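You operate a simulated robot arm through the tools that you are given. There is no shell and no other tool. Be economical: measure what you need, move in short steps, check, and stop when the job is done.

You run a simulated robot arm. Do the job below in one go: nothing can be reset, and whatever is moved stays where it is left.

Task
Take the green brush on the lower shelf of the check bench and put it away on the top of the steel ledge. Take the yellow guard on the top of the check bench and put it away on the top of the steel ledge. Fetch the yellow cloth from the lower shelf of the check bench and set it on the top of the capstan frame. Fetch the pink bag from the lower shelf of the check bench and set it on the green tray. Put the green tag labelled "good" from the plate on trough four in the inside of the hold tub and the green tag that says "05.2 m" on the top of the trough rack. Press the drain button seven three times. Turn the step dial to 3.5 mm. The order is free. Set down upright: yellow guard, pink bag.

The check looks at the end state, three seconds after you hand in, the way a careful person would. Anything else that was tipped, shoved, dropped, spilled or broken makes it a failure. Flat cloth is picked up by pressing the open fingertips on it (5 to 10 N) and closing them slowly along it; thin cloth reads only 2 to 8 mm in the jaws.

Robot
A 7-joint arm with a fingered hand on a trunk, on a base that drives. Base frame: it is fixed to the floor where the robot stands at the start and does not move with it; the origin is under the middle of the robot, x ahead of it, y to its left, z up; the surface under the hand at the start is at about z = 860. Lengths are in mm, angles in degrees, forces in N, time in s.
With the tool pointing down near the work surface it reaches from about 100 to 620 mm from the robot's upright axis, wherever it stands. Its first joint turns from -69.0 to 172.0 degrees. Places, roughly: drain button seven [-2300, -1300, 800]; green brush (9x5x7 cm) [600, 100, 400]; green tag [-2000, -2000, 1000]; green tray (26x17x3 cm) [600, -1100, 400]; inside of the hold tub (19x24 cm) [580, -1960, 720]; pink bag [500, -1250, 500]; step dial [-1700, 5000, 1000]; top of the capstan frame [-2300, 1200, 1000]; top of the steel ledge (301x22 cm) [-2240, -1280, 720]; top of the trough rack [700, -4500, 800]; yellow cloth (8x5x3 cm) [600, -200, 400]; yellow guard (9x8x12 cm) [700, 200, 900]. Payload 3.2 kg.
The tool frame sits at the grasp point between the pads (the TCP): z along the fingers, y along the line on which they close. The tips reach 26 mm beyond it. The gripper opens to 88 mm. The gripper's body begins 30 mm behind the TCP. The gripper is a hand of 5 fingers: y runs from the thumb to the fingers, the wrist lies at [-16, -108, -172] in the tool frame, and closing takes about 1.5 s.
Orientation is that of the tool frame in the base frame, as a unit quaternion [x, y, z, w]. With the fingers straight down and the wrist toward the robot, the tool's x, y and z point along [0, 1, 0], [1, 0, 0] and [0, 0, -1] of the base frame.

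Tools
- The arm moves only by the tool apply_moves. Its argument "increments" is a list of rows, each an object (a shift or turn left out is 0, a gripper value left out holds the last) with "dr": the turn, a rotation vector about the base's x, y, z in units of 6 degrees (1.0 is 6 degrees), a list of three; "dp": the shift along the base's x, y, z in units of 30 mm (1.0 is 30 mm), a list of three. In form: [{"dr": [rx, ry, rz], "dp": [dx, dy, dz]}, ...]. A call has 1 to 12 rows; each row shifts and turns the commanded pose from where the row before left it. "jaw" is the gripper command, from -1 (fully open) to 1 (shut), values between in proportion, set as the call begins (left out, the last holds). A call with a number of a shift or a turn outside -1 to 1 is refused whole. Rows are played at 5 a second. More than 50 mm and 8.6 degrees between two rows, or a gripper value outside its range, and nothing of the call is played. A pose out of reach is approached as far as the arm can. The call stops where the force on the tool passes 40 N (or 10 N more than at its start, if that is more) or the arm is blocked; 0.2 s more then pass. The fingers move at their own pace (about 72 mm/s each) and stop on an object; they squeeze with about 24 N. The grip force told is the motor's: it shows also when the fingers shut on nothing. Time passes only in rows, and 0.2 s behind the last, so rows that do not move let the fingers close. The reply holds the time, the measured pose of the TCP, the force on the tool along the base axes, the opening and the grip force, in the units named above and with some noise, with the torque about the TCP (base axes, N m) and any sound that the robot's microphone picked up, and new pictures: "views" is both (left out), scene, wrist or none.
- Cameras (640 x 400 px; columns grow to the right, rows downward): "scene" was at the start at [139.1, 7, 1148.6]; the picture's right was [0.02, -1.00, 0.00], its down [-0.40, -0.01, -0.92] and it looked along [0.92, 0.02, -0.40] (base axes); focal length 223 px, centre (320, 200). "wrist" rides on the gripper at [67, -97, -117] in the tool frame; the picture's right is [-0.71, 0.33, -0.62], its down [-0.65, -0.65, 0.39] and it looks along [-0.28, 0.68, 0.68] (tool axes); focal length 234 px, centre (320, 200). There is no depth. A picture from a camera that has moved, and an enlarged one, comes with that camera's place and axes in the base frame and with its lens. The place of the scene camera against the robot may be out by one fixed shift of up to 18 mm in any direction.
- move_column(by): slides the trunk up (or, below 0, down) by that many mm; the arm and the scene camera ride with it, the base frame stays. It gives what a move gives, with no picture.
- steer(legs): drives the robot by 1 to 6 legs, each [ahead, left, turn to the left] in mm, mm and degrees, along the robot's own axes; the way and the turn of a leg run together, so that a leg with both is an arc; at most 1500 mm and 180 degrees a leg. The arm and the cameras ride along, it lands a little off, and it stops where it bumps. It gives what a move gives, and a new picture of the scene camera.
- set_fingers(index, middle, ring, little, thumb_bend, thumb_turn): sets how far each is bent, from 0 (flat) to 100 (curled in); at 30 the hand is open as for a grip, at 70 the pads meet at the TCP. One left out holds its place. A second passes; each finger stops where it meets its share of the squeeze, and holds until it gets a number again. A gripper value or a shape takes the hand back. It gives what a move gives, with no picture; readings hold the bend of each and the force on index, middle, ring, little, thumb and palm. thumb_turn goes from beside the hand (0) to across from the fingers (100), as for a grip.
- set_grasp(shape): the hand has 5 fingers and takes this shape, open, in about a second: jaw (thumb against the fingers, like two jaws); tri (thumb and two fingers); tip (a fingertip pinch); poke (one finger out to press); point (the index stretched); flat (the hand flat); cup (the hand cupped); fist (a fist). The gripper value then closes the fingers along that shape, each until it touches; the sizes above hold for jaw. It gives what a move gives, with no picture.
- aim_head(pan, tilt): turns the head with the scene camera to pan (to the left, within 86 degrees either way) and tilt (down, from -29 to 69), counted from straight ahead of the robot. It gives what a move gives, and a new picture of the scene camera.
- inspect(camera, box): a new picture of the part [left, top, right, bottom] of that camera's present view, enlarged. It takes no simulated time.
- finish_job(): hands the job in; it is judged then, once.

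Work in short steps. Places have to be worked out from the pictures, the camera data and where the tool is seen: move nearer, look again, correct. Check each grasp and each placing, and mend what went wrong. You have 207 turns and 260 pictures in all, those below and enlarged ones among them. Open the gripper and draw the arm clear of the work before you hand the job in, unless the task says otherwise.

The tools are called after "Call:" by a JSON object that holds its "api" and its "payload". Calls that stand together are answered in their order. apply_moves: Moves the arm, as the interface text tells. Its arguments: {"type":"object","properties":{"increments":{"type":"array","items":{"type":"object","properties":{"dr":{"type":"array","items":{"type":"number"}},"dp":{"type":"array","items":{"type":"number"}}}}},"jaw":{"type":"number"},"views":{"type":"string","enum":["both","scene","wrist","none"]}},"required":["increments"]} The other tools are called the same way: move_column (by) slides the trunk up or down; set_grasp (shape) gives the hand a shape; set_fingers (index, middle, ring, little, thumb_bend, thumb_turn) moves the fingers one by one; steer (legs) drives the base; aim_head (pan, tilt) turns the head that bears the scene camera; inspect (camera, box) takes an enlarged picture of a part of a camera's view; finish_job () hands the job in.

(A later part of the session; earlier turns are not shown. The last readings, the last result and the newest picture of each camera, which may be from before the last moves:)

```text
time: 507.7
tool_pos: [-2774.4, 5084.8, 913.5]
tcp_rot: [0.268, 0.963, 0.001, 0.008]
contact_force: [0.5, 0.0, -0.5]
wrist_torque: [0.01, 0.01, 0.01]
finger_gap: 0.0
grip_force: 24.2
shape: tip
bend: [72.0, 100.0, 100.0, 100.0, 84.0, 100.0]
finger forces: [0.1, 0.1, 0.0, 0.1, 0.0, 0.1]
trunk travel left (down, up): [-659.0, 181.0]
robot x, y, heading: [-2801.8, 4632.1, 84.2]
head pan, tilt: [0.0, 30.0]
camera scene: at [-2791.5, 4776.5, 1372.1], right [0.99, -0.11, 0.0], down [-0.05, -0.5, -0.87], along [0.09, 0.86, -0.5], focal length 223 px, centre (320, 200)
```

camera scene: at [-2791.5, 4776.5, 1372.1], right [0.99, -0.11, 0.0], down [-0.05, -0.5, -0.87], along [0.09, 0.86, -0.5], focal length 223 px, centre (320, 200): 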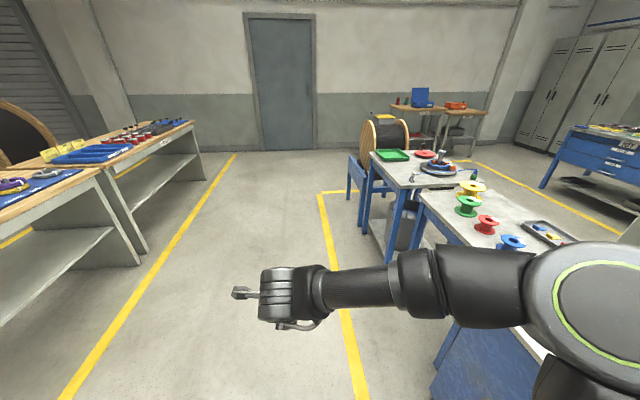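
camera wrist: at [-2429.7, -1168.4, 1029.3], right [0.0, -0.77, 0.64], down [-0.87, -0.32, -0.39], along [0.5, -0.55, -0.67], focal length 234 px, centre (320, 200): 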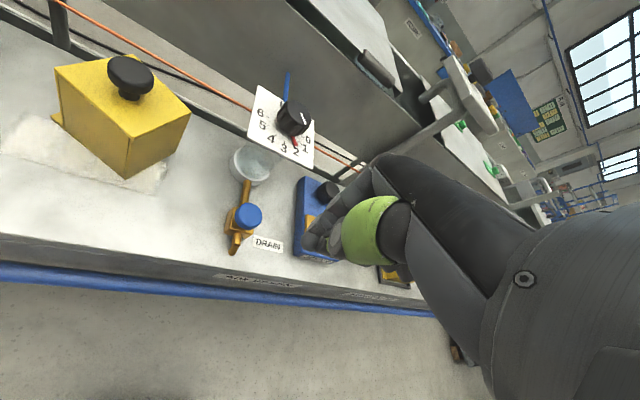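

I've drifted toward the benches. I'll shift left 400 mm and straighten, then go on round the reel stand.

Call:
{"api": "steer", "payload": {"legs": [[0, 400, 5.8], [1500, 0, 0], [1500, 0, 0], [180, 0, 0], [0, -1050, 0], [0, -1050, 0]]}}

Call:
{"api": "steer", "payload": {"legs": [[0, 0, 180], [1500, 0, 0], [1500, 0, 0], [1500, 0, 0], [1500, 0, 0]]}}

```text
time: 535.5
tool_pos: [-1024.8, 8281.3, 912.9]
tcp_rot: [0.219, 0.976, 0.003, 0.009]
contact_force: [-0.8, -0.4, -0.7]
wrist_torque: [-0.01, 0.0, 0.03]
finger_gap: 0.0
grip_force: 24.1
shape: tip
bend: [72.0, 100.0, 100.0, 100.0, 84.0, 100.0]
finger forces: [0.0, 0.0, 0.0, 0.1, 0.1, 0.0]
trunk travel left (down, up): [-659.0, 181.0]
robot x, y, heading: [-1007.5, 7827.7, 89.9]
head pan, tilt: [0.0, 30.0]
camera scene: at [-1009.8, 7973.8, 1372.2], right [1.0, 0.0, 0.0], down [0.0, -0.5, -0.87], along [0.0, 0.87, -0.5], focal length 223 px, centre (320, 200)
```

scene: 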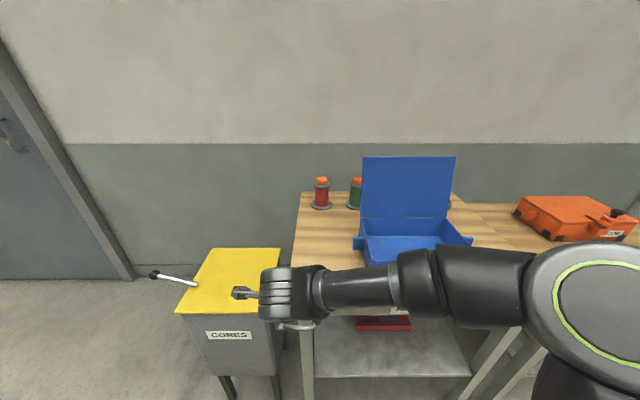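

```text
time: 571.3
tool_pos: [-523.8, 1445.9, 912.7]
tcp_rot: [0.984, -0.179, -0.008, 0.003]
contact_force: [0.3, 0.3, -0.7]
wrist_torque: [0.0, 0.01, 0.02]
finger_gap: 0.3
grip_force: 23.9
shape: tip
bend: [72.0, 100.0, 100.0, 100.0, 84.0, 100.0]
finger forces: [0.0, 0.0, 0.1, 0.0, 0.1, 0.0]
trunk travel left (down, up): [-659.0, 181.0]
robot x, y, heading: [-583.0, 1899.5, -85.6]
head pan, tilt: [0.0, 30.0]
camera scene: at [-570.9, 1760.9, 1372.1], right [-1.0, -0.08, 0.0], down [-0.04, 0.5, -0.87], along [0.07, -0.86, -0.5], focal length 223 px, centre (320, 200)
```

scene: 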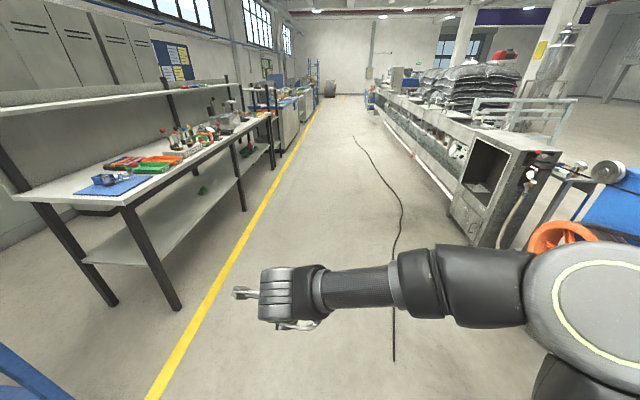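

Back near the check bench. I'll drive in front of the brush, lower the trunk and prepare the hand.

Call:
{"api": "steer", "payload": {"legs": [[1500, 0, 0], [265, 0, 0], [0, 0, 85.6]]}}

Call:
{"api": "move_column", "payload": {"by": -400}}

Call:
{"api": "set_grasp", "payload": {"shape": "jaw"}}

Call:
{"api": "apply_moves", "payload": {"increments": [{"dr": [0, 0, 1]}, {"dr": [0, 0, 1]}, {"dr": [0, 0, 1]}, {"dr": [0, 0, 1]}], "views": "none"}}

```text
time: 584.0
tool_pos: [20.7, 172.3, 914.7]
tcp_rot: [0.83, 0.557, -0.004, 0.008]
contact_force: [0.0, 0.1, 0.4]
wrist_torque: [0.0, -0.02, 0.0]
finger_gap: 0.0
grip_force: 24.0
shape: tip
bend: [72.0, 100.0, 100.0, 100.0, 84.0, 100.0]
finger forces: [0.1, 0.1, 0.0, 0.0, 0.0, 0.0]
trunk travel left (down, up): [-659.0, 181.0]
robot x, y, heading: [-436.0, 132.5, 2.8]
head pan, tilt: [0.0, 30.0]
camera scene: at [-293.9, 141.8, 1372.2], right [0.05, -1.0, 0.0], down [-0.5, -0.02, -0.87], along [0.86, 0.04, -0.5], focal length 223 px, centre (320, 200)
```

scene: 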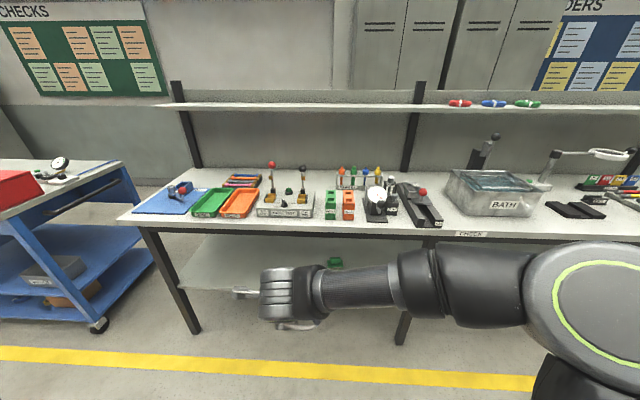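

```text
time: 587.8
tool_pos: [20.4, 171.7, 514.3]
tcp_rot: [0.83, 0.557, -0.004, 0.008]
contact_force: [0.2, 0.9, -0.3]
wrist_torque: [0.0, 0.0, 0.0]
finger_gap: 0.2
grip_force: 24.0
shape: tip
bend: [72.0, 100.0, 100.0, 100.0, 84.0, 100.0]
finger forces: [0.1, 0.0, 0.0, 0.0, 0.1, 0.1]
trunk travel left (down, up): [-259.0, 581.0]
robot x, y, heading: [-431.5, 130.1, 2.8]
head pan, tilt: [0.0, 30.0]
```

```text
time: 588.7
tool_pos: [20.6, 171.7, 513.3]
tcp_rot: [0.831, 0.557, -0.005, 0.008]
contact_force: [-0.3, -0.4, -0.6]
wrist_torque: [0.0, 0.0, 0.01]
finger_gap: 87.5
grip_force: 0.0
shape: jaw
bend: [30.0, 30.0, 30.0, 30.0, 30.0, 97.0]
finger forces: [0.0, 0.0, 0.0, 0.1, 0.0, 0.0]
trunk travel left (down, up): [-259.0, 581.0]
robot x, y, heading: [-431.6, 131.0, 2.6]
head pan, tilt: [0.0, 30.0]
```

```text
time: 589.7
tool_pos: [20.5, 171.3, 513.3]
tcp_rot: [0.696, 0.718, -0.003, 0.009]
contact_force: [0.0, -0.1, -0.1]
wrist_torque: [0.01, 0.03, 0.02]
finger_gap: 87.7
grip_force: 0.0
shape: jaw
bend: [30.0, 30.0, 30.0, 30.0, 30.0, 97.0]
finger forces: [0.1, 0.0, 0.0, 0.1, 0.0, 0.0]
trunk travel left (down, up): [-259.0, 581.0]
robot x, y, heading: [-432.1, 128.5, 2.9]
head pan, tilt: [0.0, 30.0]
```

Call:
{"api": "steer", "payload": {"legs": [[440, -80, -2.8]]}}

Call:
{"api": "apply_moves", "payload": {"increments": [{"dp": [0.8, 0, 0]}, {"dp": [0.8, 0, 0]}], "views": "wrist"}}

```text
time: 592.4
tool_pos: [467.2, 88.0, 514.5]
tcp_rot: [0.71, 0.705, -0.003, 0.009]
contact_force: [0.1, -0.3, 0.4]
wrist_torque: [0.03, 0.01, 0.05]
finger_gap: 87.8
grip_force: 0.0
shape: jaw
bend: [30.0, 30.0, 30.0, 30.0, 30.0, 97.0]
finger forces: [0.0, 0.0, 0.0, 0.0, 0.0, 0.0]
trunk travel left (down, up): [-259.0, 581.0]
robot x, y, heading: [13.3, 63.8, 0.7]
head pan, tilt: [0.0, 30.0]
camera scene: at [151.3, 69.8, 972.2], right [0.01, -1.0, 0.0], down [-0.5, -0.01, -0.87], along [0.87, 0.01, -0.5], focal length 223 px, centre (320, 200)
```

scene: 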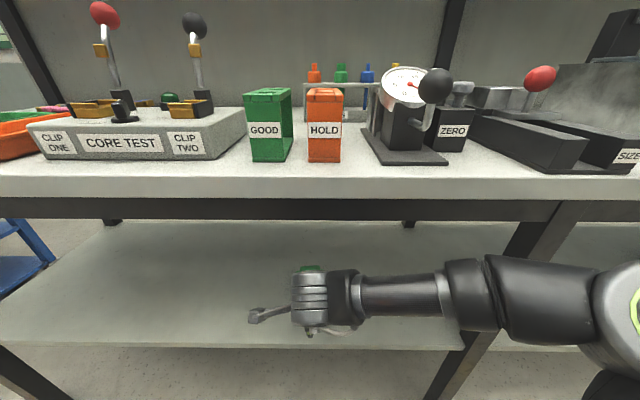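

```text
time: 593.0
tool_pos: [515.8, 88.0, 513.4]
tcp_rot: [0.71, 0.704, -0.003, 0.009]
contact_force: [-0.4, 1.1, -0.6]
wrist_torque: [0.04, -0.02, -0.02]
finger_gap: 87.6
grip_force: 0.0
shape: jaw
bend: [30.0, 30.0, 30.0, 30.0, 30.0, 97.0]
finger forces: [0.0, 0.1, 0.1, 0.0, 0.0, 0.1]
trunk travel left (down, up): [-259.0, 581.0]
robot x, y, heading: [14.9, 61.3, 0.8]
head pan, tilt: [0.0, 30.0]
camera wrist: at [417.0, 156.4, 628.3], right [0.32, -0.7, 0.64], down [-0.66, -0.65, -0.38], along [0.68, -0.3, -0.67], focal length 234 px, centre (320, 200)
```

wrist: 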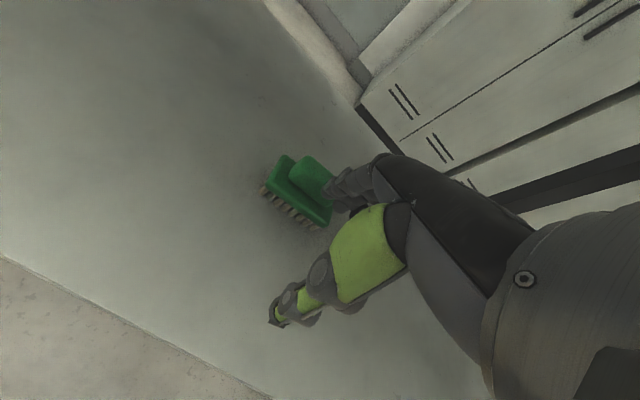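

The brush is at about [592, 104] with a 12° yaw. I'll raise a little, move over it, turn the hand 12° and descend.

Call:
{"api": "apply_moves", "payload": {"increments": [{"dp": [0, 0, 0.7], "dr": [0, 0, 1]}, {"dp": [0.9, 0.2, 0], "dr": [0, 0, 1]}, {"dp": [0.9, 0.2, 0]}, {"dp": [0.73, 0.13, 0]}, {"dp": [0, 0, -0.5]}, {"dp": [0, 0, -0.5]}], "views": "wrist"}}

```text
time: 594.4
tool_pos: [588.6, 101.4, 504.9]
tcp_rot: [0.633, 0.774, -0.001, 0.008]
contact_force: [-0.2, 0.2, -0.1]
wrist_torque: [0.0, -0.02, -0.01]
finger_gap: 87.9
grip_force: 0.0
shape: jaw
bend: [30.0, 30.0, 30.0, 30.0, 30.0, 97.0]
finger forces: [0.1, 0.0, 0.0, 0.1, 0.0, 0.1]
trunk travel left (down, up): [-259.0, 581.0]
robot x, y, heading: [14.6, 65.4, 0.3]
head pan, tilt: [0.0, 30.0]
camera wrist: at [478.3, 149.2, 620.0], right [0.46, -0.62, 0.64], down [-0.51, -0.77, -0.38], along [0.73, -0.15, -0.67], focal length 234 px, centre (320, 200)
```

wrist: 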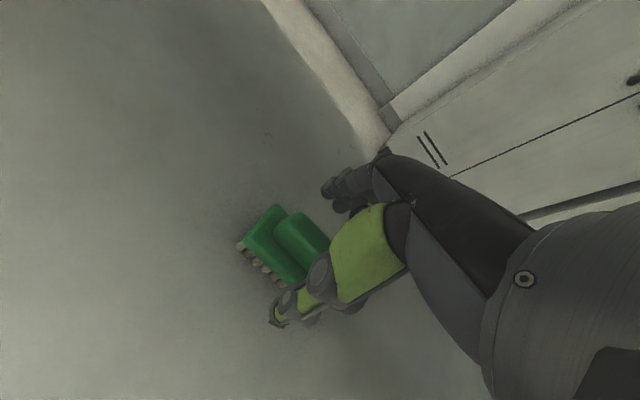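

Aligned within a few mm. I'll shift +6 mm in y, descend to z≈474 and close.

Call:
{"api": "apply_moves", "payload": {"increments": [{"dp": [-0.1, 0.2, -0.3]}, {"dp": [0, 0, -0.45]}, {"dp": [0, 0, -0.3]}], "views": "none"}}

Call:
{"api": "apply_moves", "payload": {"increments": [{}, {}, {}, {}, {}, {}, {}], "jaw": 1, "views": "wrist"}}

```text
time: 595.2
tool_pos: [586.1, 109.4, 473.5]
tcp_rot: [0.633, 0.774, -0.002, 0.009]
contact_force: [-0.3, 0.3, -0.1]
wrist_torque: [-0.03, -0.01, -0.03]
finger_gap: 88.0
grip_force: 0.0
shape: jaw
bend: [30.0, 30.0, 30.0, 30.0, 30.0, 97.0]
finger forces: [0.1, 0.0, 0.0, 0.0, 0.0, 0.0]
trunk travel left (down, up): [-259.0, 581.0]
robot x, y, heading: [14.1, 62.3, 0.5]
head pan, tilt: [0.0, 30.0]
```

```text
time: 596.8
tool_pos: [586.8, 108.6, 475.0]
tcp_rot: [0.633, 0.774, -0.001, 0.01]
contact_force: [2.6, 1.1, 10.0]
wrist_torque: [-0.05, -0.15, 0.0]
finger_gap: 28.3
grip_force: 24.1
shape: jaw
bend: [57.0, 46.0, 73.0, 60.0, 43.0, 100.0]
finger forces: [9.8, 17.4, 2.8, 0.2, 22.9, 0.0]
trunk travel left (down, up): [-259.0, 581.0]
robot x, y, heading: [10.7, 62.7, 0.5]
head pan, tilt: [0.0, 30.0]
camera wrist: at [475.4, 156.6, 590.4], right [0.46, -0.62, 0.64], down [-0.51, -0.77, -0.39], along [0.73, -0.15, -0.67], focal length 234 px, centre (320, 200)
```

wrist: 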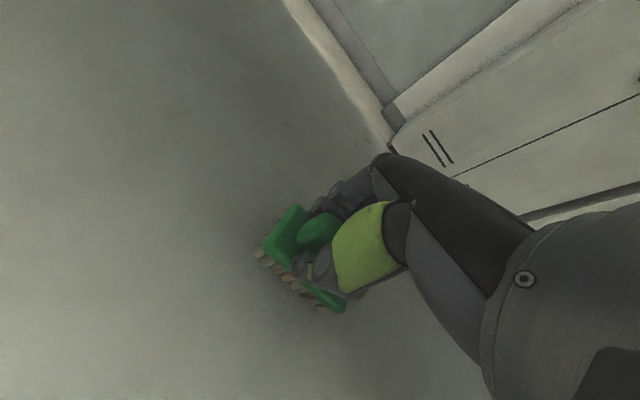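

The brush handle is held. I'll lift, draw back out of the shelf, then take it round behind the line, where the ledge is easy to reach.

Call:
{"api": "move_column", "payload": {"by": 50}}

Call:
{"api": "apply_moves", "payload": {"increments": [{"dp": [-1, 0, 0]}, {"dp": [-1, 0, 0]}, {"dp": [-1, 0, 0]}, {"dp": [-1, 0, 0]}, {"dp": [-1, 0, 0]}, {"dp": [-1, 0, 0]}, {"dp": [-1, 0, 0]}], "views": "none"}}

Call:
{"api": "steer", "payload": {"legs": [[-450, 0, 0], [0, 560, 90], [1450, 0, 0]]}}

```text
time: 597.7
tool_pos: [580.8, 108.4, 510.3]
tcp_rot: [0.63, 0.776, -0.011, 0.002]
contact_force: [-0.4, 0.2, -1.0]
wrist_torque: [0.06, -0.02, -0.02]
finger_gap: 27.2
grip_force: 24.2
shape: jaw
bend: [58.0, 47.0, 73.0, 60.0, 43.0, 100.0]
finger forces: [8.2, 12.5, 2.5, 0.3, 21.4, 0.1]
trunk travel left (down, up): [-309.0, 531.0]
robot x, y, heading: [12.0, 65.5, 0.7]
head pan, tilt: [0.0, 30.0]
```

```text
time: 599.3
tool_pos: [375.5, 109.2, 523.2]
tcp_rot: [0.633, 0.774, -0.001, 0.009]
contact_force: [-0.4, 0.6, -0.6]
wrist_torque: [0.05, -0.03, 0.02]
finger_gap: 26.9
grip_force: 24.2
shape: jaw
bend: [58.0, 47.0, 73.0, 60.0, 43.0, 100.0]
finger forces: [8.1, 12.2, 2.8, 0.3, 20.5, 0.1]
trunk travel left (down, up): [-309.0, 531.0]
robot x, y, heading: [16.1, 63.5, 0.6]
head pan, tilt: [0.0, 30.0]
```

```text
time: 612.7
tool_pos: [-875.9, 2213.8, 524.0]
tcp_rot: [-0.104, 0.995, 0.006, 0.008]
contact_force: [-0.2, -0.6, -1.9]
wrist_torque: [0.0, -0.01, -0.02]
finger_gap: 26.7
grip_force: 23.9
shape: jaw
bend: [58.0, 47.0, 73.0, 60.0, 43.0, 100.0]
finger forces: [8.0, 11.9, 2.8, 0.3, 19.8, 0.1]
trunk travel left (down, up): [-309.0, 531.0]
robot x, y, heading: [-825.8, 1854.2, 91.1]
head pan, tilt: [0.0, 30.0]
cut short: leg 2
camera scene: at [-832.6, 1999.3, 1022.1], right [1.0, 0.02, 0.0], down [0.01, -0.5, -0.87], along [-0.02, 0.87, -0.5], focal length 223 px, centre (320, 200)
```

scene: 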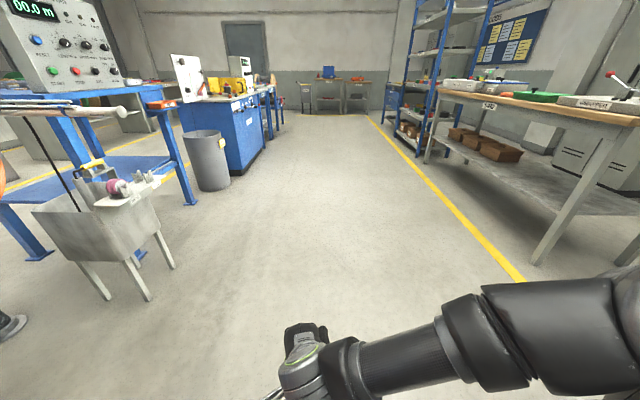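

The brush is still held and the aisle is clear. I'll drive on round the line's end.

Call:
{"api": "steer", "payload": {"legs": [[0, 0, -1.5], [1500, 0, 0], [1500, 0, 0], [1500, 0, 0], [1330, 0, 0]]}}

Call:
{"api": "steer", "payload": {"legs": [[0, 1120, 0], [0, 1120, 0], [0, 0, 180]]}}

```text
time: 640.6
tool_pos: [-979.2, 7991.5, 522.4]
tcp_rot: [-0.135, 0.991, 0.005, 0.008]
contact_force: [-0.1, 0.5, -0.9]
wrist_torque: [0.02, 0.0, 0.01]
finger_gap: 26.9
grip_force: 24.0
shape: jaw
bend: [58.0, 48.0, 73.0, 60.0, 43.0, 100.0]
finger forces: [8.1, 11.5, 2.8, 0.4, 19.7, 0.0]
trunk travel left (down, up): [-309.0, 531.0]
robot x, y, heading: [-908.3, 7632.9, 94.7]
head pan, tilt: [0.0, 30.0]
camera scene: at [-922.4, 7779.3, 1022.1], right [1.0, 0.08, 0.0], down [0.04, -0.5, -0.87], along [-0.07, 0.86, -0.5], focal length 223 px, centre (320, 200)
```

scene: 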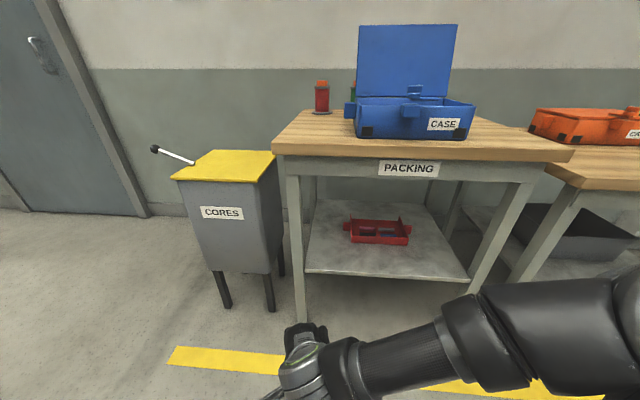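

```text
time: 659.1
tool_pos: [-3033.3, 7033.8, 523.8]
tcp_rot: [0.981, 0.193, -0.007, 0.004]
contact_force: [0.3, -0.7, -1.1]
wrist_torque: [0.0, 0.02, -0.01]
finger_gap: 26.2
grip_force: 23.9
shape: jaw
bend: [58.0, 48.0, 73.0, 60.0, 44.0, 100.0]
finger forces: [8.1, 11.2, 2.6, 0.2, 19.4, 0.0]
trunk travel left (down, up): [-309.0, 531.0]
robot x, y, heading: [-3137.2, 7378.3, -78.6]
head pan, tilt: [0.0, 30.0]
camera scene: at [-3119.9, 7247.5, 1022.1], right [-0.98, -0.2, 0.0], down [-0.1, 0.49, -0.87], along [0.17, -0.85, -0.5], focal length 223 px, centre (320, 200)
```

scene: 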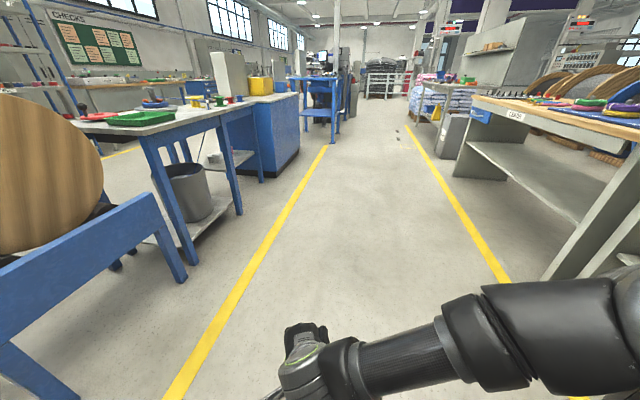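

I'll straighten to −90° and drive down the corridor again.

Call:
{"api": "steer", "payload": {"legs": [[0, -80, -12.5], [1500, 0, 0], [1500, 0, 0], [1500, 0, 0], [1500, 0, 0], [1500, 0, 0]]}}

Call:
{"api": "move_column", "payload": {"by": 390}}

```text
time: 695.3
tool_pos: [-3448.3, -451.6, 523.3]
tcp_rot: [0.998, 0.057, -0.008, 0.003]
contact_force: [0.6, -0.4, -1.2]
wrist_torque: [-0.02, -0.01, 0.01]
finger_gap: 25.6
grip_force: 23.9
shape: jaw
bend: [57.0, 53.0, 73.0, 60.0, 47.0, 100.0]
finger forces: [10.4, 5.0, 2.7, 0.0, 18.3, 0.0]
trunk travel left (down, up): [-309.0, 531.0]
robot x, y, heading: [-3461.8, -87.7, -94.3]
head pan, tilt: [0.0, 30.0]
camera scene: at [-3476.7, -223.4, 1022.1], right [-1.0, 0.08, 0.0], down [0.04, 0.5, -0.87], along [-0.07, -0.86, -0.5], focal length 223 px, centre (320, 200)
```

scene: 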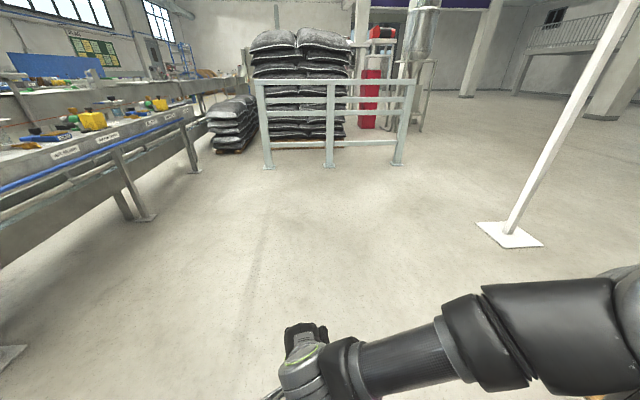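

```text
time: 699.1
tool_pos: [-3448.0, -451.6, 913.7]
tcp_rot: [0.998, 0.057, -0.007, 0.003]
contact_force: [0.2, 0.1, -0.7]
wrist_torque: [-0.01, -0.01, 0.03]
finger_gap: 25.4
grip_force: 23.7
shape: jaw
bend: [57.0, 53.0, 73.0, 60.0, 47.0, 100.0]
finger forces: [10.4, 5.1, 2.9, 0.0, 18.4, 0.0]
trunk travel left (down, up): [-699.0, 141.0]
robot x, y, heading: [-3463.6, -89.1, -94.4]
head pan, tilt: [0.0, 30.0]
```

Still held. There's a free labelled stretch of ledge at y≈-385. I'll drive there and face the ledge.

Call:
{"api": "steer", "payload": {"legs": [[300, 0, 0], [0, 0, 94.4], [640, 0, 0]]}}

Call:
{"api": "apply_moves", "payload": {"increments": [{}], "views": "wrist"}}

```text
time: 708.4
tool_pos: [-2481.6, -334.9, 913.2]
tcp_rot: [0.63, 0.777, -0.002, 0.008]
contact_force: [-0.3, 0.5, -1.2]
wrist_torque: [0.04, -0.02, 0.01]
finger_gap: 25.4
grip_force: 24.0
shape: jaw
bend: [57.0, 53.0, 73.0, 60.0, 48.0, 100.0]
finger forces: [9.9, 5.1, 2.8, 0.1, 17.7, 0.1]
trunk travel left (down, up): [-699.0, 141.0]
robot x, y, heading: [-2841.8, -384.8, 1.1]
head pan, tilt: [0.0, 30.0]
camera scene: at [-2704.7, -376.1, 1412.1], right [0.02, -1.0, 0.0], down [-0.5, -0.01, -0.87], along [0.87, 0.01, -0.5], focal length 223 px, centre (320, 200)
```

scene: 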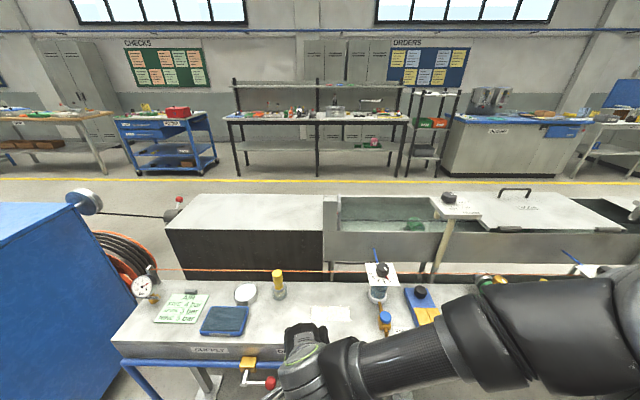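

```text
time: 708.8
tool_pos: [-2482.3, -334.8, 913.8]
tcp_rot: [0.63, 0.777, -0.002, 0.008]
contact_force: [0.0, 0.9, -1.7]
wrist_torque: [0.06, 0.01, 0.0]
finger_gap: 25.6
grip_force: 23.7
shape: jaw
bend: [57.0, 53.0, 73.0, 60.0, 48.0, 100.0]
finger forces: [10.0, 5.1, 2.8, 0.1, 17.7, 0.0]
trunk travel left (down, up): [-699.0, 141.0]
robot x, y, heading: [-2841.7, -385.8, 1.0]
head pan, tilt: [0.0, 30.0]
camera wrist: at [-2593.1, -288.7, 1028.7], right [0.46, -0.62, 0.64], down [-0.5, -0.78, -0.38], along [0.73, -0.14, -0.67], focal length 234 px, centre (320, 200)
```

wrist: 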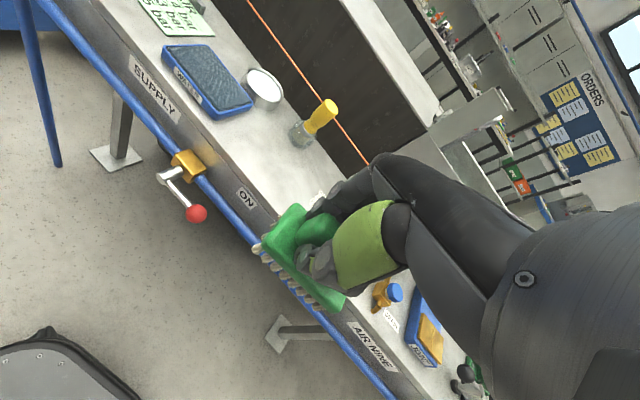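

The stretch between the yellow cap (y≈-225) and the blue button (y≈-576) is free. I'll reach to [-2250, -395] and lower partway.

Call:
{"api": "apply_moves", "payload": {"increments": [{"dp": [0.97, -0.25, 0]}, {"dp": [0.97, -0.25, 0]}, {"dp": [0.97, -0.25, 0]}, {"dp": [0.97, -0.25, 0]}, {"dp": [0.97, -0.25, 0]}, {"dp": [0.97, -0.25, -0.3]}, {"dp": [0.97, -0.25, -0.8]}, {"dp": [0.97, -0.25, -0.8]}, {"dp": [0, 0, -1]}, {"dp": [0, 0, -0.6]}], "views": "wrist"}}

```text
time: 711.0
tool_pos: [-2248.0, -395.2, 807.2]
tcp_rot: [0.629, 0.777, -0.003, 0.008]
contact_force: [0.6, 0.0, -0.8]
wrist_torque: [-0.01, 0.04, -0.03]
finger_gap: 25.4
grip_force: 23.9
shape: jaw
bend: [57.0, 53.0, 73.0, 60.0, 48.0, 100.0]
finger forces: [10.1, 5.0, 2.7, 0.1, 17.7, 0.0]
trunk travel left (down, up): [-699.0, 141.0]
robot x, y, heading: [-2841.1, -382.5, 0.6]
head pan, tilt: [0.0, 30.0]
camera wrist: at [-2359.7, -349.8, 923.7], right [0.46, -0.62, 0.64], down [-0.5, -0.77, -0.38], along [0.73, -0.14, -0.67], focal length 234 px, centre (320, 200)
```

wrist: 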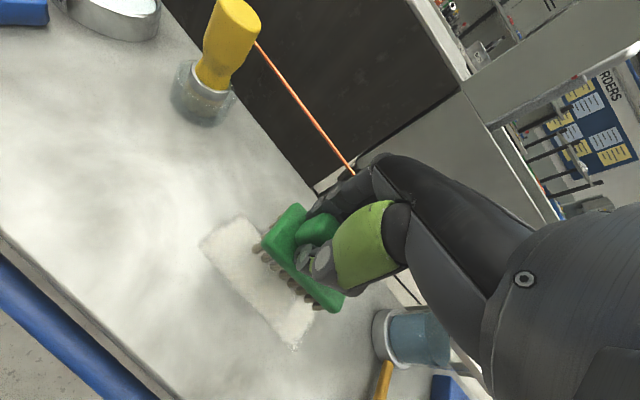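

Over clear ledge. I'll shift 18 mm away from the wire and lower to contact.

Call:
{"api": "apply_moves", "payload": {"increments": [{"dp": [-0.6, 0, -0.3]}, {"dp": [0, 0, -0.4]}, {"dp": [0, 0, -0.12]}, {"dp": [0, 0, -0.1]}, {"dp": [0, 0, -0.1]}], "views": "none"}}

```text
time: 712.2
tool_pos: [-2268.3, -395.4, 778.1]
tcp_rot: [0.63, 0.776, -0.001, 0.009]
contact_force: [-0.8, 0.0, 0.3]
wrist_torque: [-0.02, 0.04, 0.03]
finger_gap: 25.3
grip_force: 23.7
shape: jaw
bend: [57.0, 53.0, 73.0, 60.0, 48.0, 100.0]
finger forces: [10.1, 5.1, 3.0, 0.0, 18.2, 0.0]
trunk travel left (down, up): [-699.0, 141.0]
robot x, y, heading: [-2840.1, -386.6, 1.0]
head pan, tilt: [0.0, 30.0]
```

Call:
{"api": "apply_moves", "payload": {"increments": [{"dp": [0, 0, -0.1]}, {"dp": [0, 0, -0.1]}], "views": "none"}}

```text
time: 712.8
tool_pos: [-2267.3, -394.5, 778.0]
tcp_rot: [0.63, 0.776, 0.001, 0.012]
contact_force: [-2.1, -1.0, 19.1]
wrist_torque: [-0.12, 0.05, 0.04]
finger_gap: 26.7
grip_force: 24.1
shape: jaw
bend: [57.0, 53.0, 73.0, 60.0, 47.0, 100.0]
finger forces: [10.9, 7.9, 3.5, 0.1, 25.8, 0.1]
trunk travel left (down, up): [-699.0, 141.0]
robot x, y, heading: [-2847.5, -383.7, 1.2]
head pan, tilt: [0.0, 30.0]
```

Firm contact (19 N). I'll ease up, open, and rise.

Call:
{"api": "apply_moves", "payload": {"increments": [{"dp": [0, 0, 0.12]}, {}, {}, {}, {}, {}, {}], "jaw": -1, "views": "none"}}

Call:
{"api": "apply_moves", "payload": {"increments": [{"dp": [0, 0, 0.5]}, {"dp": [0, 0, 0.9]}, {"dp": [0, 0, 0.9]}, {"dp": [-0.8, 0, 0.9]}, {"dp": [-1, 0, 0.9]}, {"dp": [-1, 0, 0]}, {"dp": [-1, 0, 0]}, {"dp": [-1, 0, 0]}, {"dp": [-1, 0, 0]}], "views": "wrist"}}

```text
time: 714.4
tool_pos: [-2267.1, -395.4, 775.9]
tcp_rot: [0.631, 0.776, -0.002, 0.009]
contact_force: [-0.1, -0.4, 0.2]
wrist_torque: [-0.01, 0.02, 0.01]
finger_gap: 87.9
grip_force: 0.0
shape: jaw
bend: [30.0, 30.0, 30.0, 30.0, 30.0, 97.0]
finger forces: [0.0, 0.1, 0.1, 0.1, 0.1, 0.0]
trunk travel left (down, up): [-699.0, 141.0]
robot x, y, heading: [-2844.3, -384.0, 0.9]
head pan, tilt: [0.0, 30.0]
```

```text
time: 716.4
tool_pos: [-2442.3, -395.7, 899.2]
tcp_rot: [0.631, 0.775, -0.001, 0.008]
contact_force: [-0.2, -0.2, -0.8]
wrist_torque: [0.0, 0.0, -0.01]
finger_gap: 87.7
grip_force: 0.1
shape: jaw
bend: [30.0, 30.0, 30.0, 30.0, 30.0, 97.0]
finger forces: [0.0, 0.0, 0.0, 0.0, 0.0, 0.0]
trunk travel left (down, up): [-699.0, 141.0]
robot x, y, heading: [-2842.5, -385.4, 0.7]
head pan, tilt: [0.0, 30.0]
camera wrist: at [-2553.4, -348.5, 1014.2], right [0.46, -0.62, 0.64], down [-0.5, -0.77, -0.38], along [0.73, -0.14, -0.67], focal length 234 px, centre (320, 200)
```

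wrist: 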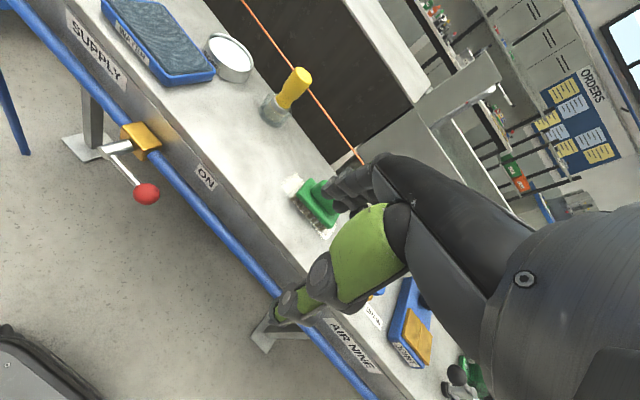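

The brush stands on the ledge. The last item is the 05.2 m tag: I'll drive back round to the front of the troughs.

Call:
{"api": "steer", "payload": {"legs": [[-480, 0, 0], [0, 0, 89.5], [1500, 0, 0], [1500, 0, 0], [1500, 0, 0]]}}

```text
time: 744.1
tool_pos: [-3481.3, 4468.5, 898.1]
tcp_rot: [-0.117, 0.993, 0.004, 0.007]
contact_force: [-0.4, -0.5, 1.0]
wrist_torque: [-0.03, -0.02, -0.01]
finger_gap: 88.0
grip_force: 0.0
shape: jaw
bend: [30.0, 30.0, 30.0, 30.0, 30.0, 97.0]
finger forces: [0.1, 0.0, 0.0, 0.0, 0.1, 0.0]
trunk travel left (down, up): [-699.0, 141.0]
robot x, y, heading: [-3482.3, 4066.6, 92.5]
head pan, tilt: [0.0, 30.0]
camera scene: at [-3491.5, 4211.6, 1412.1], right [1.0, 0.04, 0.0], down [0.02, -0.5, -0.87], along [-0.04, 0.87, -0.5], focal length 223 px, centre (320, 200)
```

scene: 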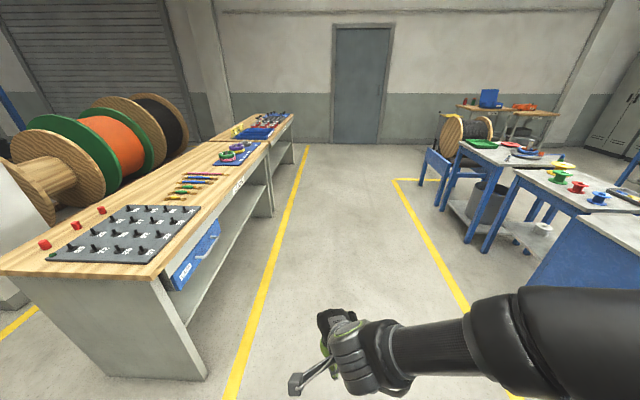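

Call:
{"api": "steer", "payload": {"legs": [[0, -200, -2.5], [1500, 0, 0], [1500, 0, 0], [600, 0, 0], [0, -1130, 0], [0, -1130, 0]]}}

Call:
{"api": "steer", "payload": {"legs": [[0, 0, 180], [1500, 0, 0], [1500, 0, 0], [1500, 0, 0]]}}

```text
time: 773.2
tool_pos: [-1145.6, 8154.3, 899.3]
tcp_rot: [-0.122, 0.993, 0.004, 0.006]
contact_force: [0.4, -0.1, -0.1]
wrist_torque: [0.01, 0.02, 0.02]
finger_gap: 88.0
grip_force: 0.1
shape: jaw
bend: [30.0, 30.0, 30.0, 30.0, 30.0, 97.0]
finger forces: [0.2, 0.0, 0.1, 0.0, 0.0, 0.0]
trunk travel left (down, up): [-699.0, 141.0]
robot x, y, heading: [-1142.5, 7753.3, 93.0]
head pan, tilt: [0.0, 30.0]
camera scene: at [-1152.6, 7898.3, 1412.2], right [1.0, 0.05, 0.0], down [0.03, -0.5, -0.87], along [-0.05, 0.86, -0.5], focal length 223 px, centre (320, 200)
```

scene: 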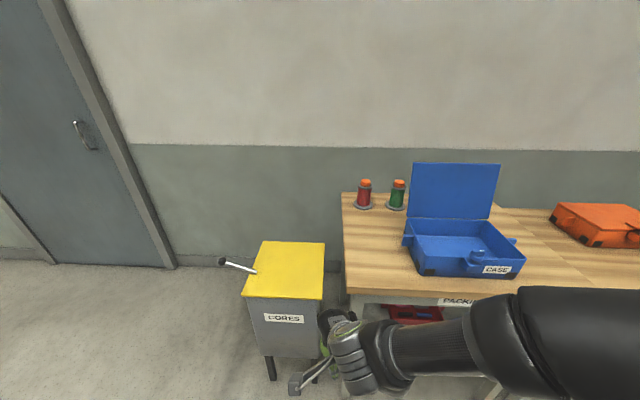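

```text
time: 801.9
tool_pos: [-756.1, 2912.2, 898.4]
tcp_rot: [0.991, 0.136, -0.007, 0.005]
contact_force: [0.3, 0.4, 0.1]
wrist_torque: [-0.02, 0.01, 0.02]
finger_gap: 88.1
grip_force: 0.1
shape: jaw
bend: [30.0, 30.0, 30.0, 30.0, 30.0, 97.0]
finger forces: [0.0, 0.0, 0.1, 0.0, 0.0, 0.1]
trunk travel left (down, up): [-699.0, 141.0]
robot x, y, heading: [-770.2, 3309.3, -85.3]
head pan, tilt: [0.0, 30.0]
camera scene: at [-762.9, 3177.6, 1412.1], right [-1.0, -0.08, 0.0], down [-0.04, 0.5, -0.87], along [0.07, -0.86, -0.5], focal length 223 px, centre (320, 200)
```

scene: 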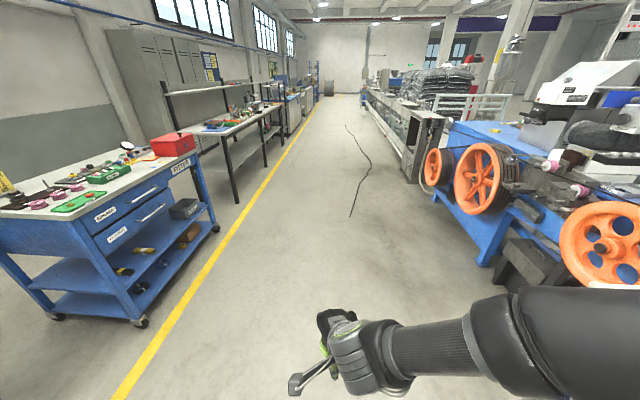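

Call:
{"api": "steer", "payload": {"legs": [[0, 0, -4.7], [1500, 0, 0], [1500, 0, 0], [1500, 0, 0], [600, 0, 0], [300, 0, -90]]}}

```text
time: 830.7
tool_pos: [-1246.6, -1985.8, 899.0]
tcp_rot: [0.783, -0.623, -0.008, -0.002]
contact_force: [0.3, -0.6, -0.2]
wrist_torque: [-0.02, -0.01, 0.02]
finger_gap: 87.9
grip_force: 0.1
shape: jaw
bend: [30.0, 30.0, 30.0, 30.0, 30.0, 97.0]
finger forces: [0.0, 0.0, 0.0, 0.0, 0.0, 0.0]
trunk travel left (down, up): [-699.0, 141.0]
robot x, y, heading: [-844.7, -1987.1, -178.1]
head pan, tilt: [0.0, 30.0]
cut short: leg 6
camera scene: at [-987.8, -1989.5, 1412.2], right [-0.04, 1.0, 0.0], down [0.5, 0.02, -0.87], along [-0.87, -0.03, -0.5], focal length 223 px, centre (320, 200)
```

scene: 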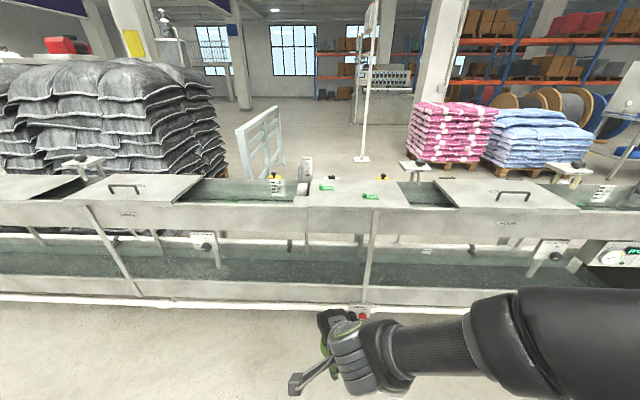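

I'm in front of trough four again. I'll raise the trunk, then drive up to the plate.

Call:
{"api": "move_column", "payload": {"by": 140}}

Call:
{"api": "steer", "payload": {"legs": [[590, -207, -1.9]]}}

Call:
{"api": "set_grasp", "payload": {"shape": "tip"}}

Call:
{"api": "apply_moves", "payload": {"increments": [{"dr": [0, 0, 1]}, {"dr": [0, 0, 1]}, {"dr": [0, 0, 1]}, {"dr": [0, 0, 1]}, {"dr": [0, 0, 1]}, {"dr": [0, 0, 1]}, {"dr": [0, 0, 1]}, {"dr": [0, 0, 1]}, {"dr": [0, 0, 1]}, {"dr": [0, 0, 1]}, {"dr": [0, 0, 1]}, {"dr": [0, 0, 1]}], "views": "none"}}

```text
time: 832.4
tool_pos: [-1246.2, -1985.4, 1038.9]
tcp_rot: [0.783, -0.623, -0.008, -0.002]
contact_force: [0.0, -0.7, -1.1]
wrist_torque: [0.01, -0.02, 0.0]
finger_gap: 87.8
grip_force: 0.1
shape: jaw
bend: [30.0, 30.0, 30.0, 30.0, 30.0, 97.0]
finger forces: [0.0, 0.0, 0.1, 0.0, 0.0, 0.0]
trunk travel left (down, up): [-839.0, 1.0]
robot x, y, heading: [-844.8, -1988.6, -178.1]
head pan, tilt: [0.0, 30.0]
```

```text
time: 835.8
tool_pos: [-1824.1, -1764.2, 1038.4]
tcp_rot: [0.767, -0.642, -0.008, -0.002]
contact_force: [0.3, 0.1, 0.4]
wrist_torque: [-0.04, -0.04, 0.01]
finger_gap: 87.8
grip_force: 0.0
shape: jaw
bend: [30.0, 30.0, 30.0, 30.0, 30.0, 97.0]
finger forces: [0.1, 0.1, 0.0, 0.0, 0.1, 0.1]
trunk travel left (down, up): [-839.0, 1.0]
robot x, y, heading: [-1424.4, -1787.2, 179.4]
head pan, tilt: [0.0, 30.0]
camera scene: at [-1566.8, -1781.5, 1552.2], right [0.01, 1.0, 0.0], down [0.5, -0.01, -0.87], along [-0.87, 0.01, -0.5], focal length 223 px, centre (320, 200)
```

scene: 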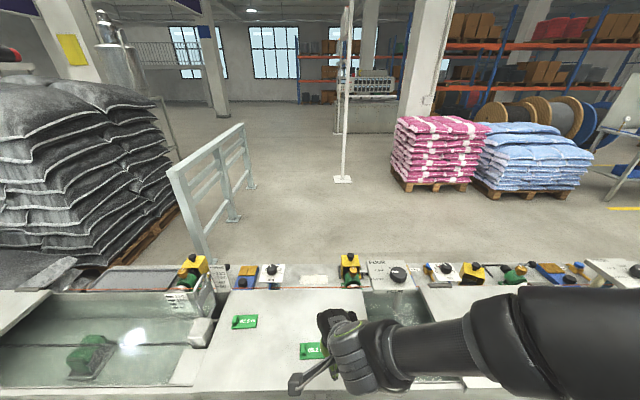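

```text
time: 836.7
tool_pos: [-1824.5, -1764.7, 1039.3]
tcp_rot: [0.767, -0.642, -0.008, -0.004]
contact_force: [-0.2, -0.3, -0.1]
wrist_torque: [0.03, 0.0, -0.02]
finger_gap: 88.0
grip_force: 0.1
shape: tip
bend: [30.0, 98.0, 99.0, 99.0, 30.0, 97.0]
finger forces: [0.0, 0.0, 0.1, 0.0, 0.0, 0.0]
trunk travel left (down, up): [-839.0, 1.0]
robot x, y, heading: [-1422.1, -1789.1, 179.2]
head pan, tilt: [0.0, 30.0]
```

```text
time: 839.3
tool_pos: [-1823.1, -1764.5, 1037.5]
tcp_rot: [0.998, -0.067, -0.009, 0.003]
contact_force: [-0.1, 0.1, 0.6]
wrist_torque: [0.07, -0.02, -0.02]
finger_gap: 87.7
grip_force: 0.0
shape: tip
bend: [30.0, 98.0, 99.0, 99.0, 30.0, 97.0]
finger forces: [0.1, 0.1, 0.0, 0.0, 0.0, 0.0]
trunk travel left (down, up): [-839.0, 1.0]
robot x, y, heading: [-1426.5, -1786.2, 179.5]
head pan, tilt: [0.0, 30.0]
```

I'll finish the yaw (thumb toward the text side) and move above the 05.2 tag's nub near [-1870, -1823].

Call:
{"api": "apply_moves", "payload": {"increments": [{"dr": [0, 0, 1], "dp": [-0.5, -0.7, 0]}, {"dr": [0, 0, 0.3], "dp": [-0.5, -0.7, 0]}, {"dp": [-0.5, -0.5, -0.6]}, {"dp": [0, 0, -0.7]}], "views": "wrist"}}

```text
time: 840.3
tool_pos: [-1870.4, -1821.2, 1000.4]
tcp_rot: [1.0, 0.0, -0.008, 0.004]
contact_force: [0.8, 0.3, -0.5]
wrist_torque: [-0.01, 0.0, 0.0]
finger_gap: 87.8
grip_force: 0.0
shape: tip
bend: [30.0, 98.0, 99.0, 99.0, 30.0, 97.0]
finger forces: [0.0, 0.0, 0.0, 0.0, 0.0, 0.1]
trunk travel left (down, up): [-839.0, 1.0]
robot x, y, heading: [-1422.8, -1789.2, 179.2]
head pan, tilt: [0.0, 30.0]
camera wrist: at [-1802.5, -1723.7, 1115.5], right [-0.7, -0.33, 0.64], down [-0.66, 0.65, -0.38], along [-0.29, -0.69, -0.67], focal length 234 px, centre (320, 200)
```

wrist: 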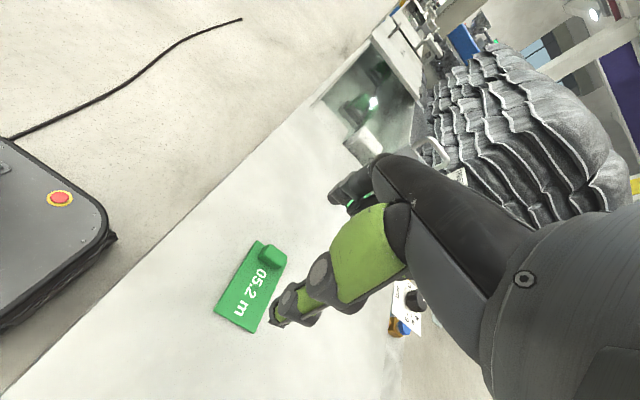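

The nub is at [-1866, -1824]. I'll descend, half-close above the plate, then lower to touch.

Call:
{"api": "apply_moves", "payload": {"increments": [{"dp": [0.13, -0.1, -0.9]}, {"dp": [0, 0, -0.85]}, {}, {}, {}, {"dp": [0, 0, -0.2]}, {"dp": [0, 0, -0.15]}, {"dp": [0, 0, -0.08]}], "jaw": 0.05, "views": "wrist"}}

```text
time: 842.1
tool_pos: [-1863.2, -1824.5, 935.9]
tcp_rot: [1.0, 0.0, -0.01, 0.005]
contact_force: [-0.5, 0.9, 10.4]
wrist_torque: [0.4, 0.0, 0.01]
finger_gap: 42.6
grip_force: 0.1
shape: tip
bend: [50.0, 98.0, 99.0, 99.0, 34.0, 100.0]
finger forces: [0.0, 0.0, 0.0, 0.0, 11.3, 0.0]
trunk travel left (down, up): [-839.0, 1.0]
robot x, y, heading: [-1421.8, -1790.6, 179.2]
head pan, tilt: [0.0, 30.0]
camera wrist: at [-1795.1, -1727.1, 1051.7], right [-0.7, -0.33, 0.64], down [-0.66, 0.65, -0.38], along [-0.29, -0.69, -0.67], focal length 234 px, centre (320, 200)
```

wrist: 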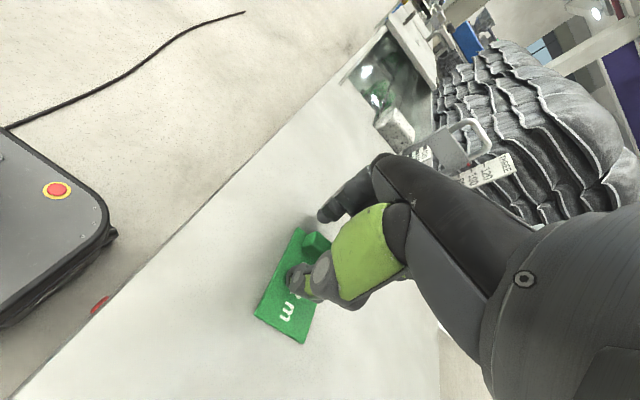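

The same geometry as the good floor grasp. I'll ease slightly and close.

Call:
{"api": "apply_moves", "payload": {"increments": [{"dp": [0, 0, 0.06]}, {}, {}, {}, {}, {}, {}], "jaw": 1, "views": "none"}}

Call:
{"api": "apply_moves", "payload": {"increments": [{"dp": [0, 0, 0.3]}, {"dp": [0, 0, 0.8]}, {"dp": [0, 0, 1]}, {"dp": [0.5, 0, 0.5]}], "views": "wrist"}}

```text
time: 843.7
tool_pos: [-1863.5, -1823.5, 936.6]
tcp_rot: [1.0, 0.0, -0.008, 0.003]
contact_force: [1.1, 0.1, 1.6]
wrist_torque: [0.06, -0.01, -0.05]
finger_gap: 11.6
grip_force: 24.3
shape: tip
bend: [70.0, 100.0, 100.0, 100.0, 43.0, 100.0]
finger forces: [21.0, 0.1, 0.0, 0.0, 22.9, 0.0]
trunk travel left (down, up): [-839.0, 1.0]
robot x, y, heading: [-1422.1, -1789.5, 179.2]
head pan, tilt: [0.0, 30.0]
```

```text
time: 844.7
tool_pos: [-1846.8, -1824.3, 1015.2]
tcp_rot: [1.0, 0.0, -0.008, 0.004]
contact_force: [0.6, -0.1, -0.2]
wrist_torque: [-0.01, 0.05, -0.02]
finger_gap: 8.7
grip_force: 24.0
shape: tip
bend: [70.0, 100.0, 100.0, 100.0, 43.0, 100.0]
finger forces: [21.4, 0.0, 0.0, 0.0, 21.5, 0.0]
trunk travel left (down, up): [-839.0, 1.0]
robot x, y, heading: [-1419.3, -1789.5, 179.0]
head pan, tilt: [0.0, 30.0]
camera wrist: at [-1778.9, -1725.7, 1130.8], right [-0.7, -0.33, 0.64], down [-0.66, 0.65, -0.38], along [-0.29, -0.69, -0.67], focal length 234 px, centre (320, 200)
```

wrist: 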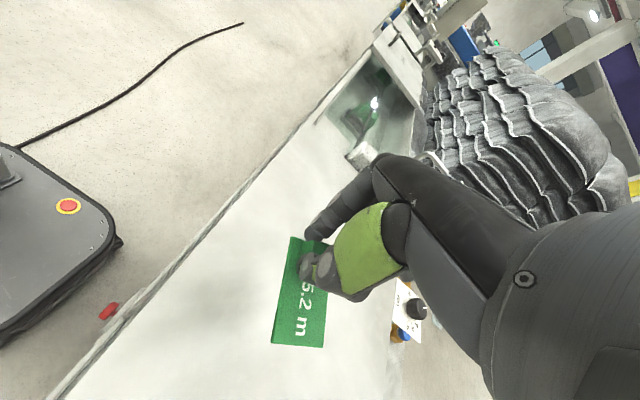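

The tag is held firmly on its flat faces. I'll back off, turn and drive to the trough rack.

Call:
{"api": "steer", "payload": {"legs": [[-420, 0, 0], [0, 0, 180], [430, -1350, 0], [430, -1350, 0]]}}

```text
time: 868.0
tool_pos: [314.6, -4419.3, 1016.0]
tcp_rot: [-0.017, 1.0, 0.004, 0.008]
contact_force: [-0.5, 0.3, -0.4]
wrist_torque: [0.01, 0.02, -0.01]
finger_gap: 8.7
grip_force: 24.0
shape: tip
bend: [70.0, 100.0, 100.0, 100.0, 43.0, 100.0]
finger forces: [21.2, 0.0, 0.1, 0.0, 21.3, 0.0]
trunk travel left (down, up): [-839.0, 1.0]
robot x, y, heading: [-109.7, -4470.5, 1.1]
head pan, tilt: [0.0, 30.0]
camera scene: at [27.5, -4461.7, 1552.2], right [0.02, -1.0, 0.0], down [-0.5, -0.01, -0.87], along [0.87, 0.02, -0.5], focal length 223 px, centre (320, 200)
```

scene: 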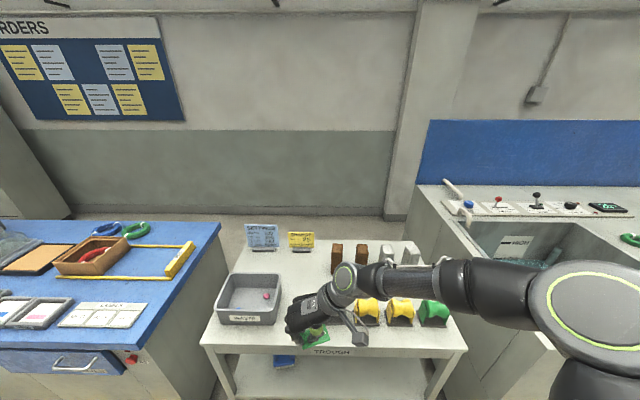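

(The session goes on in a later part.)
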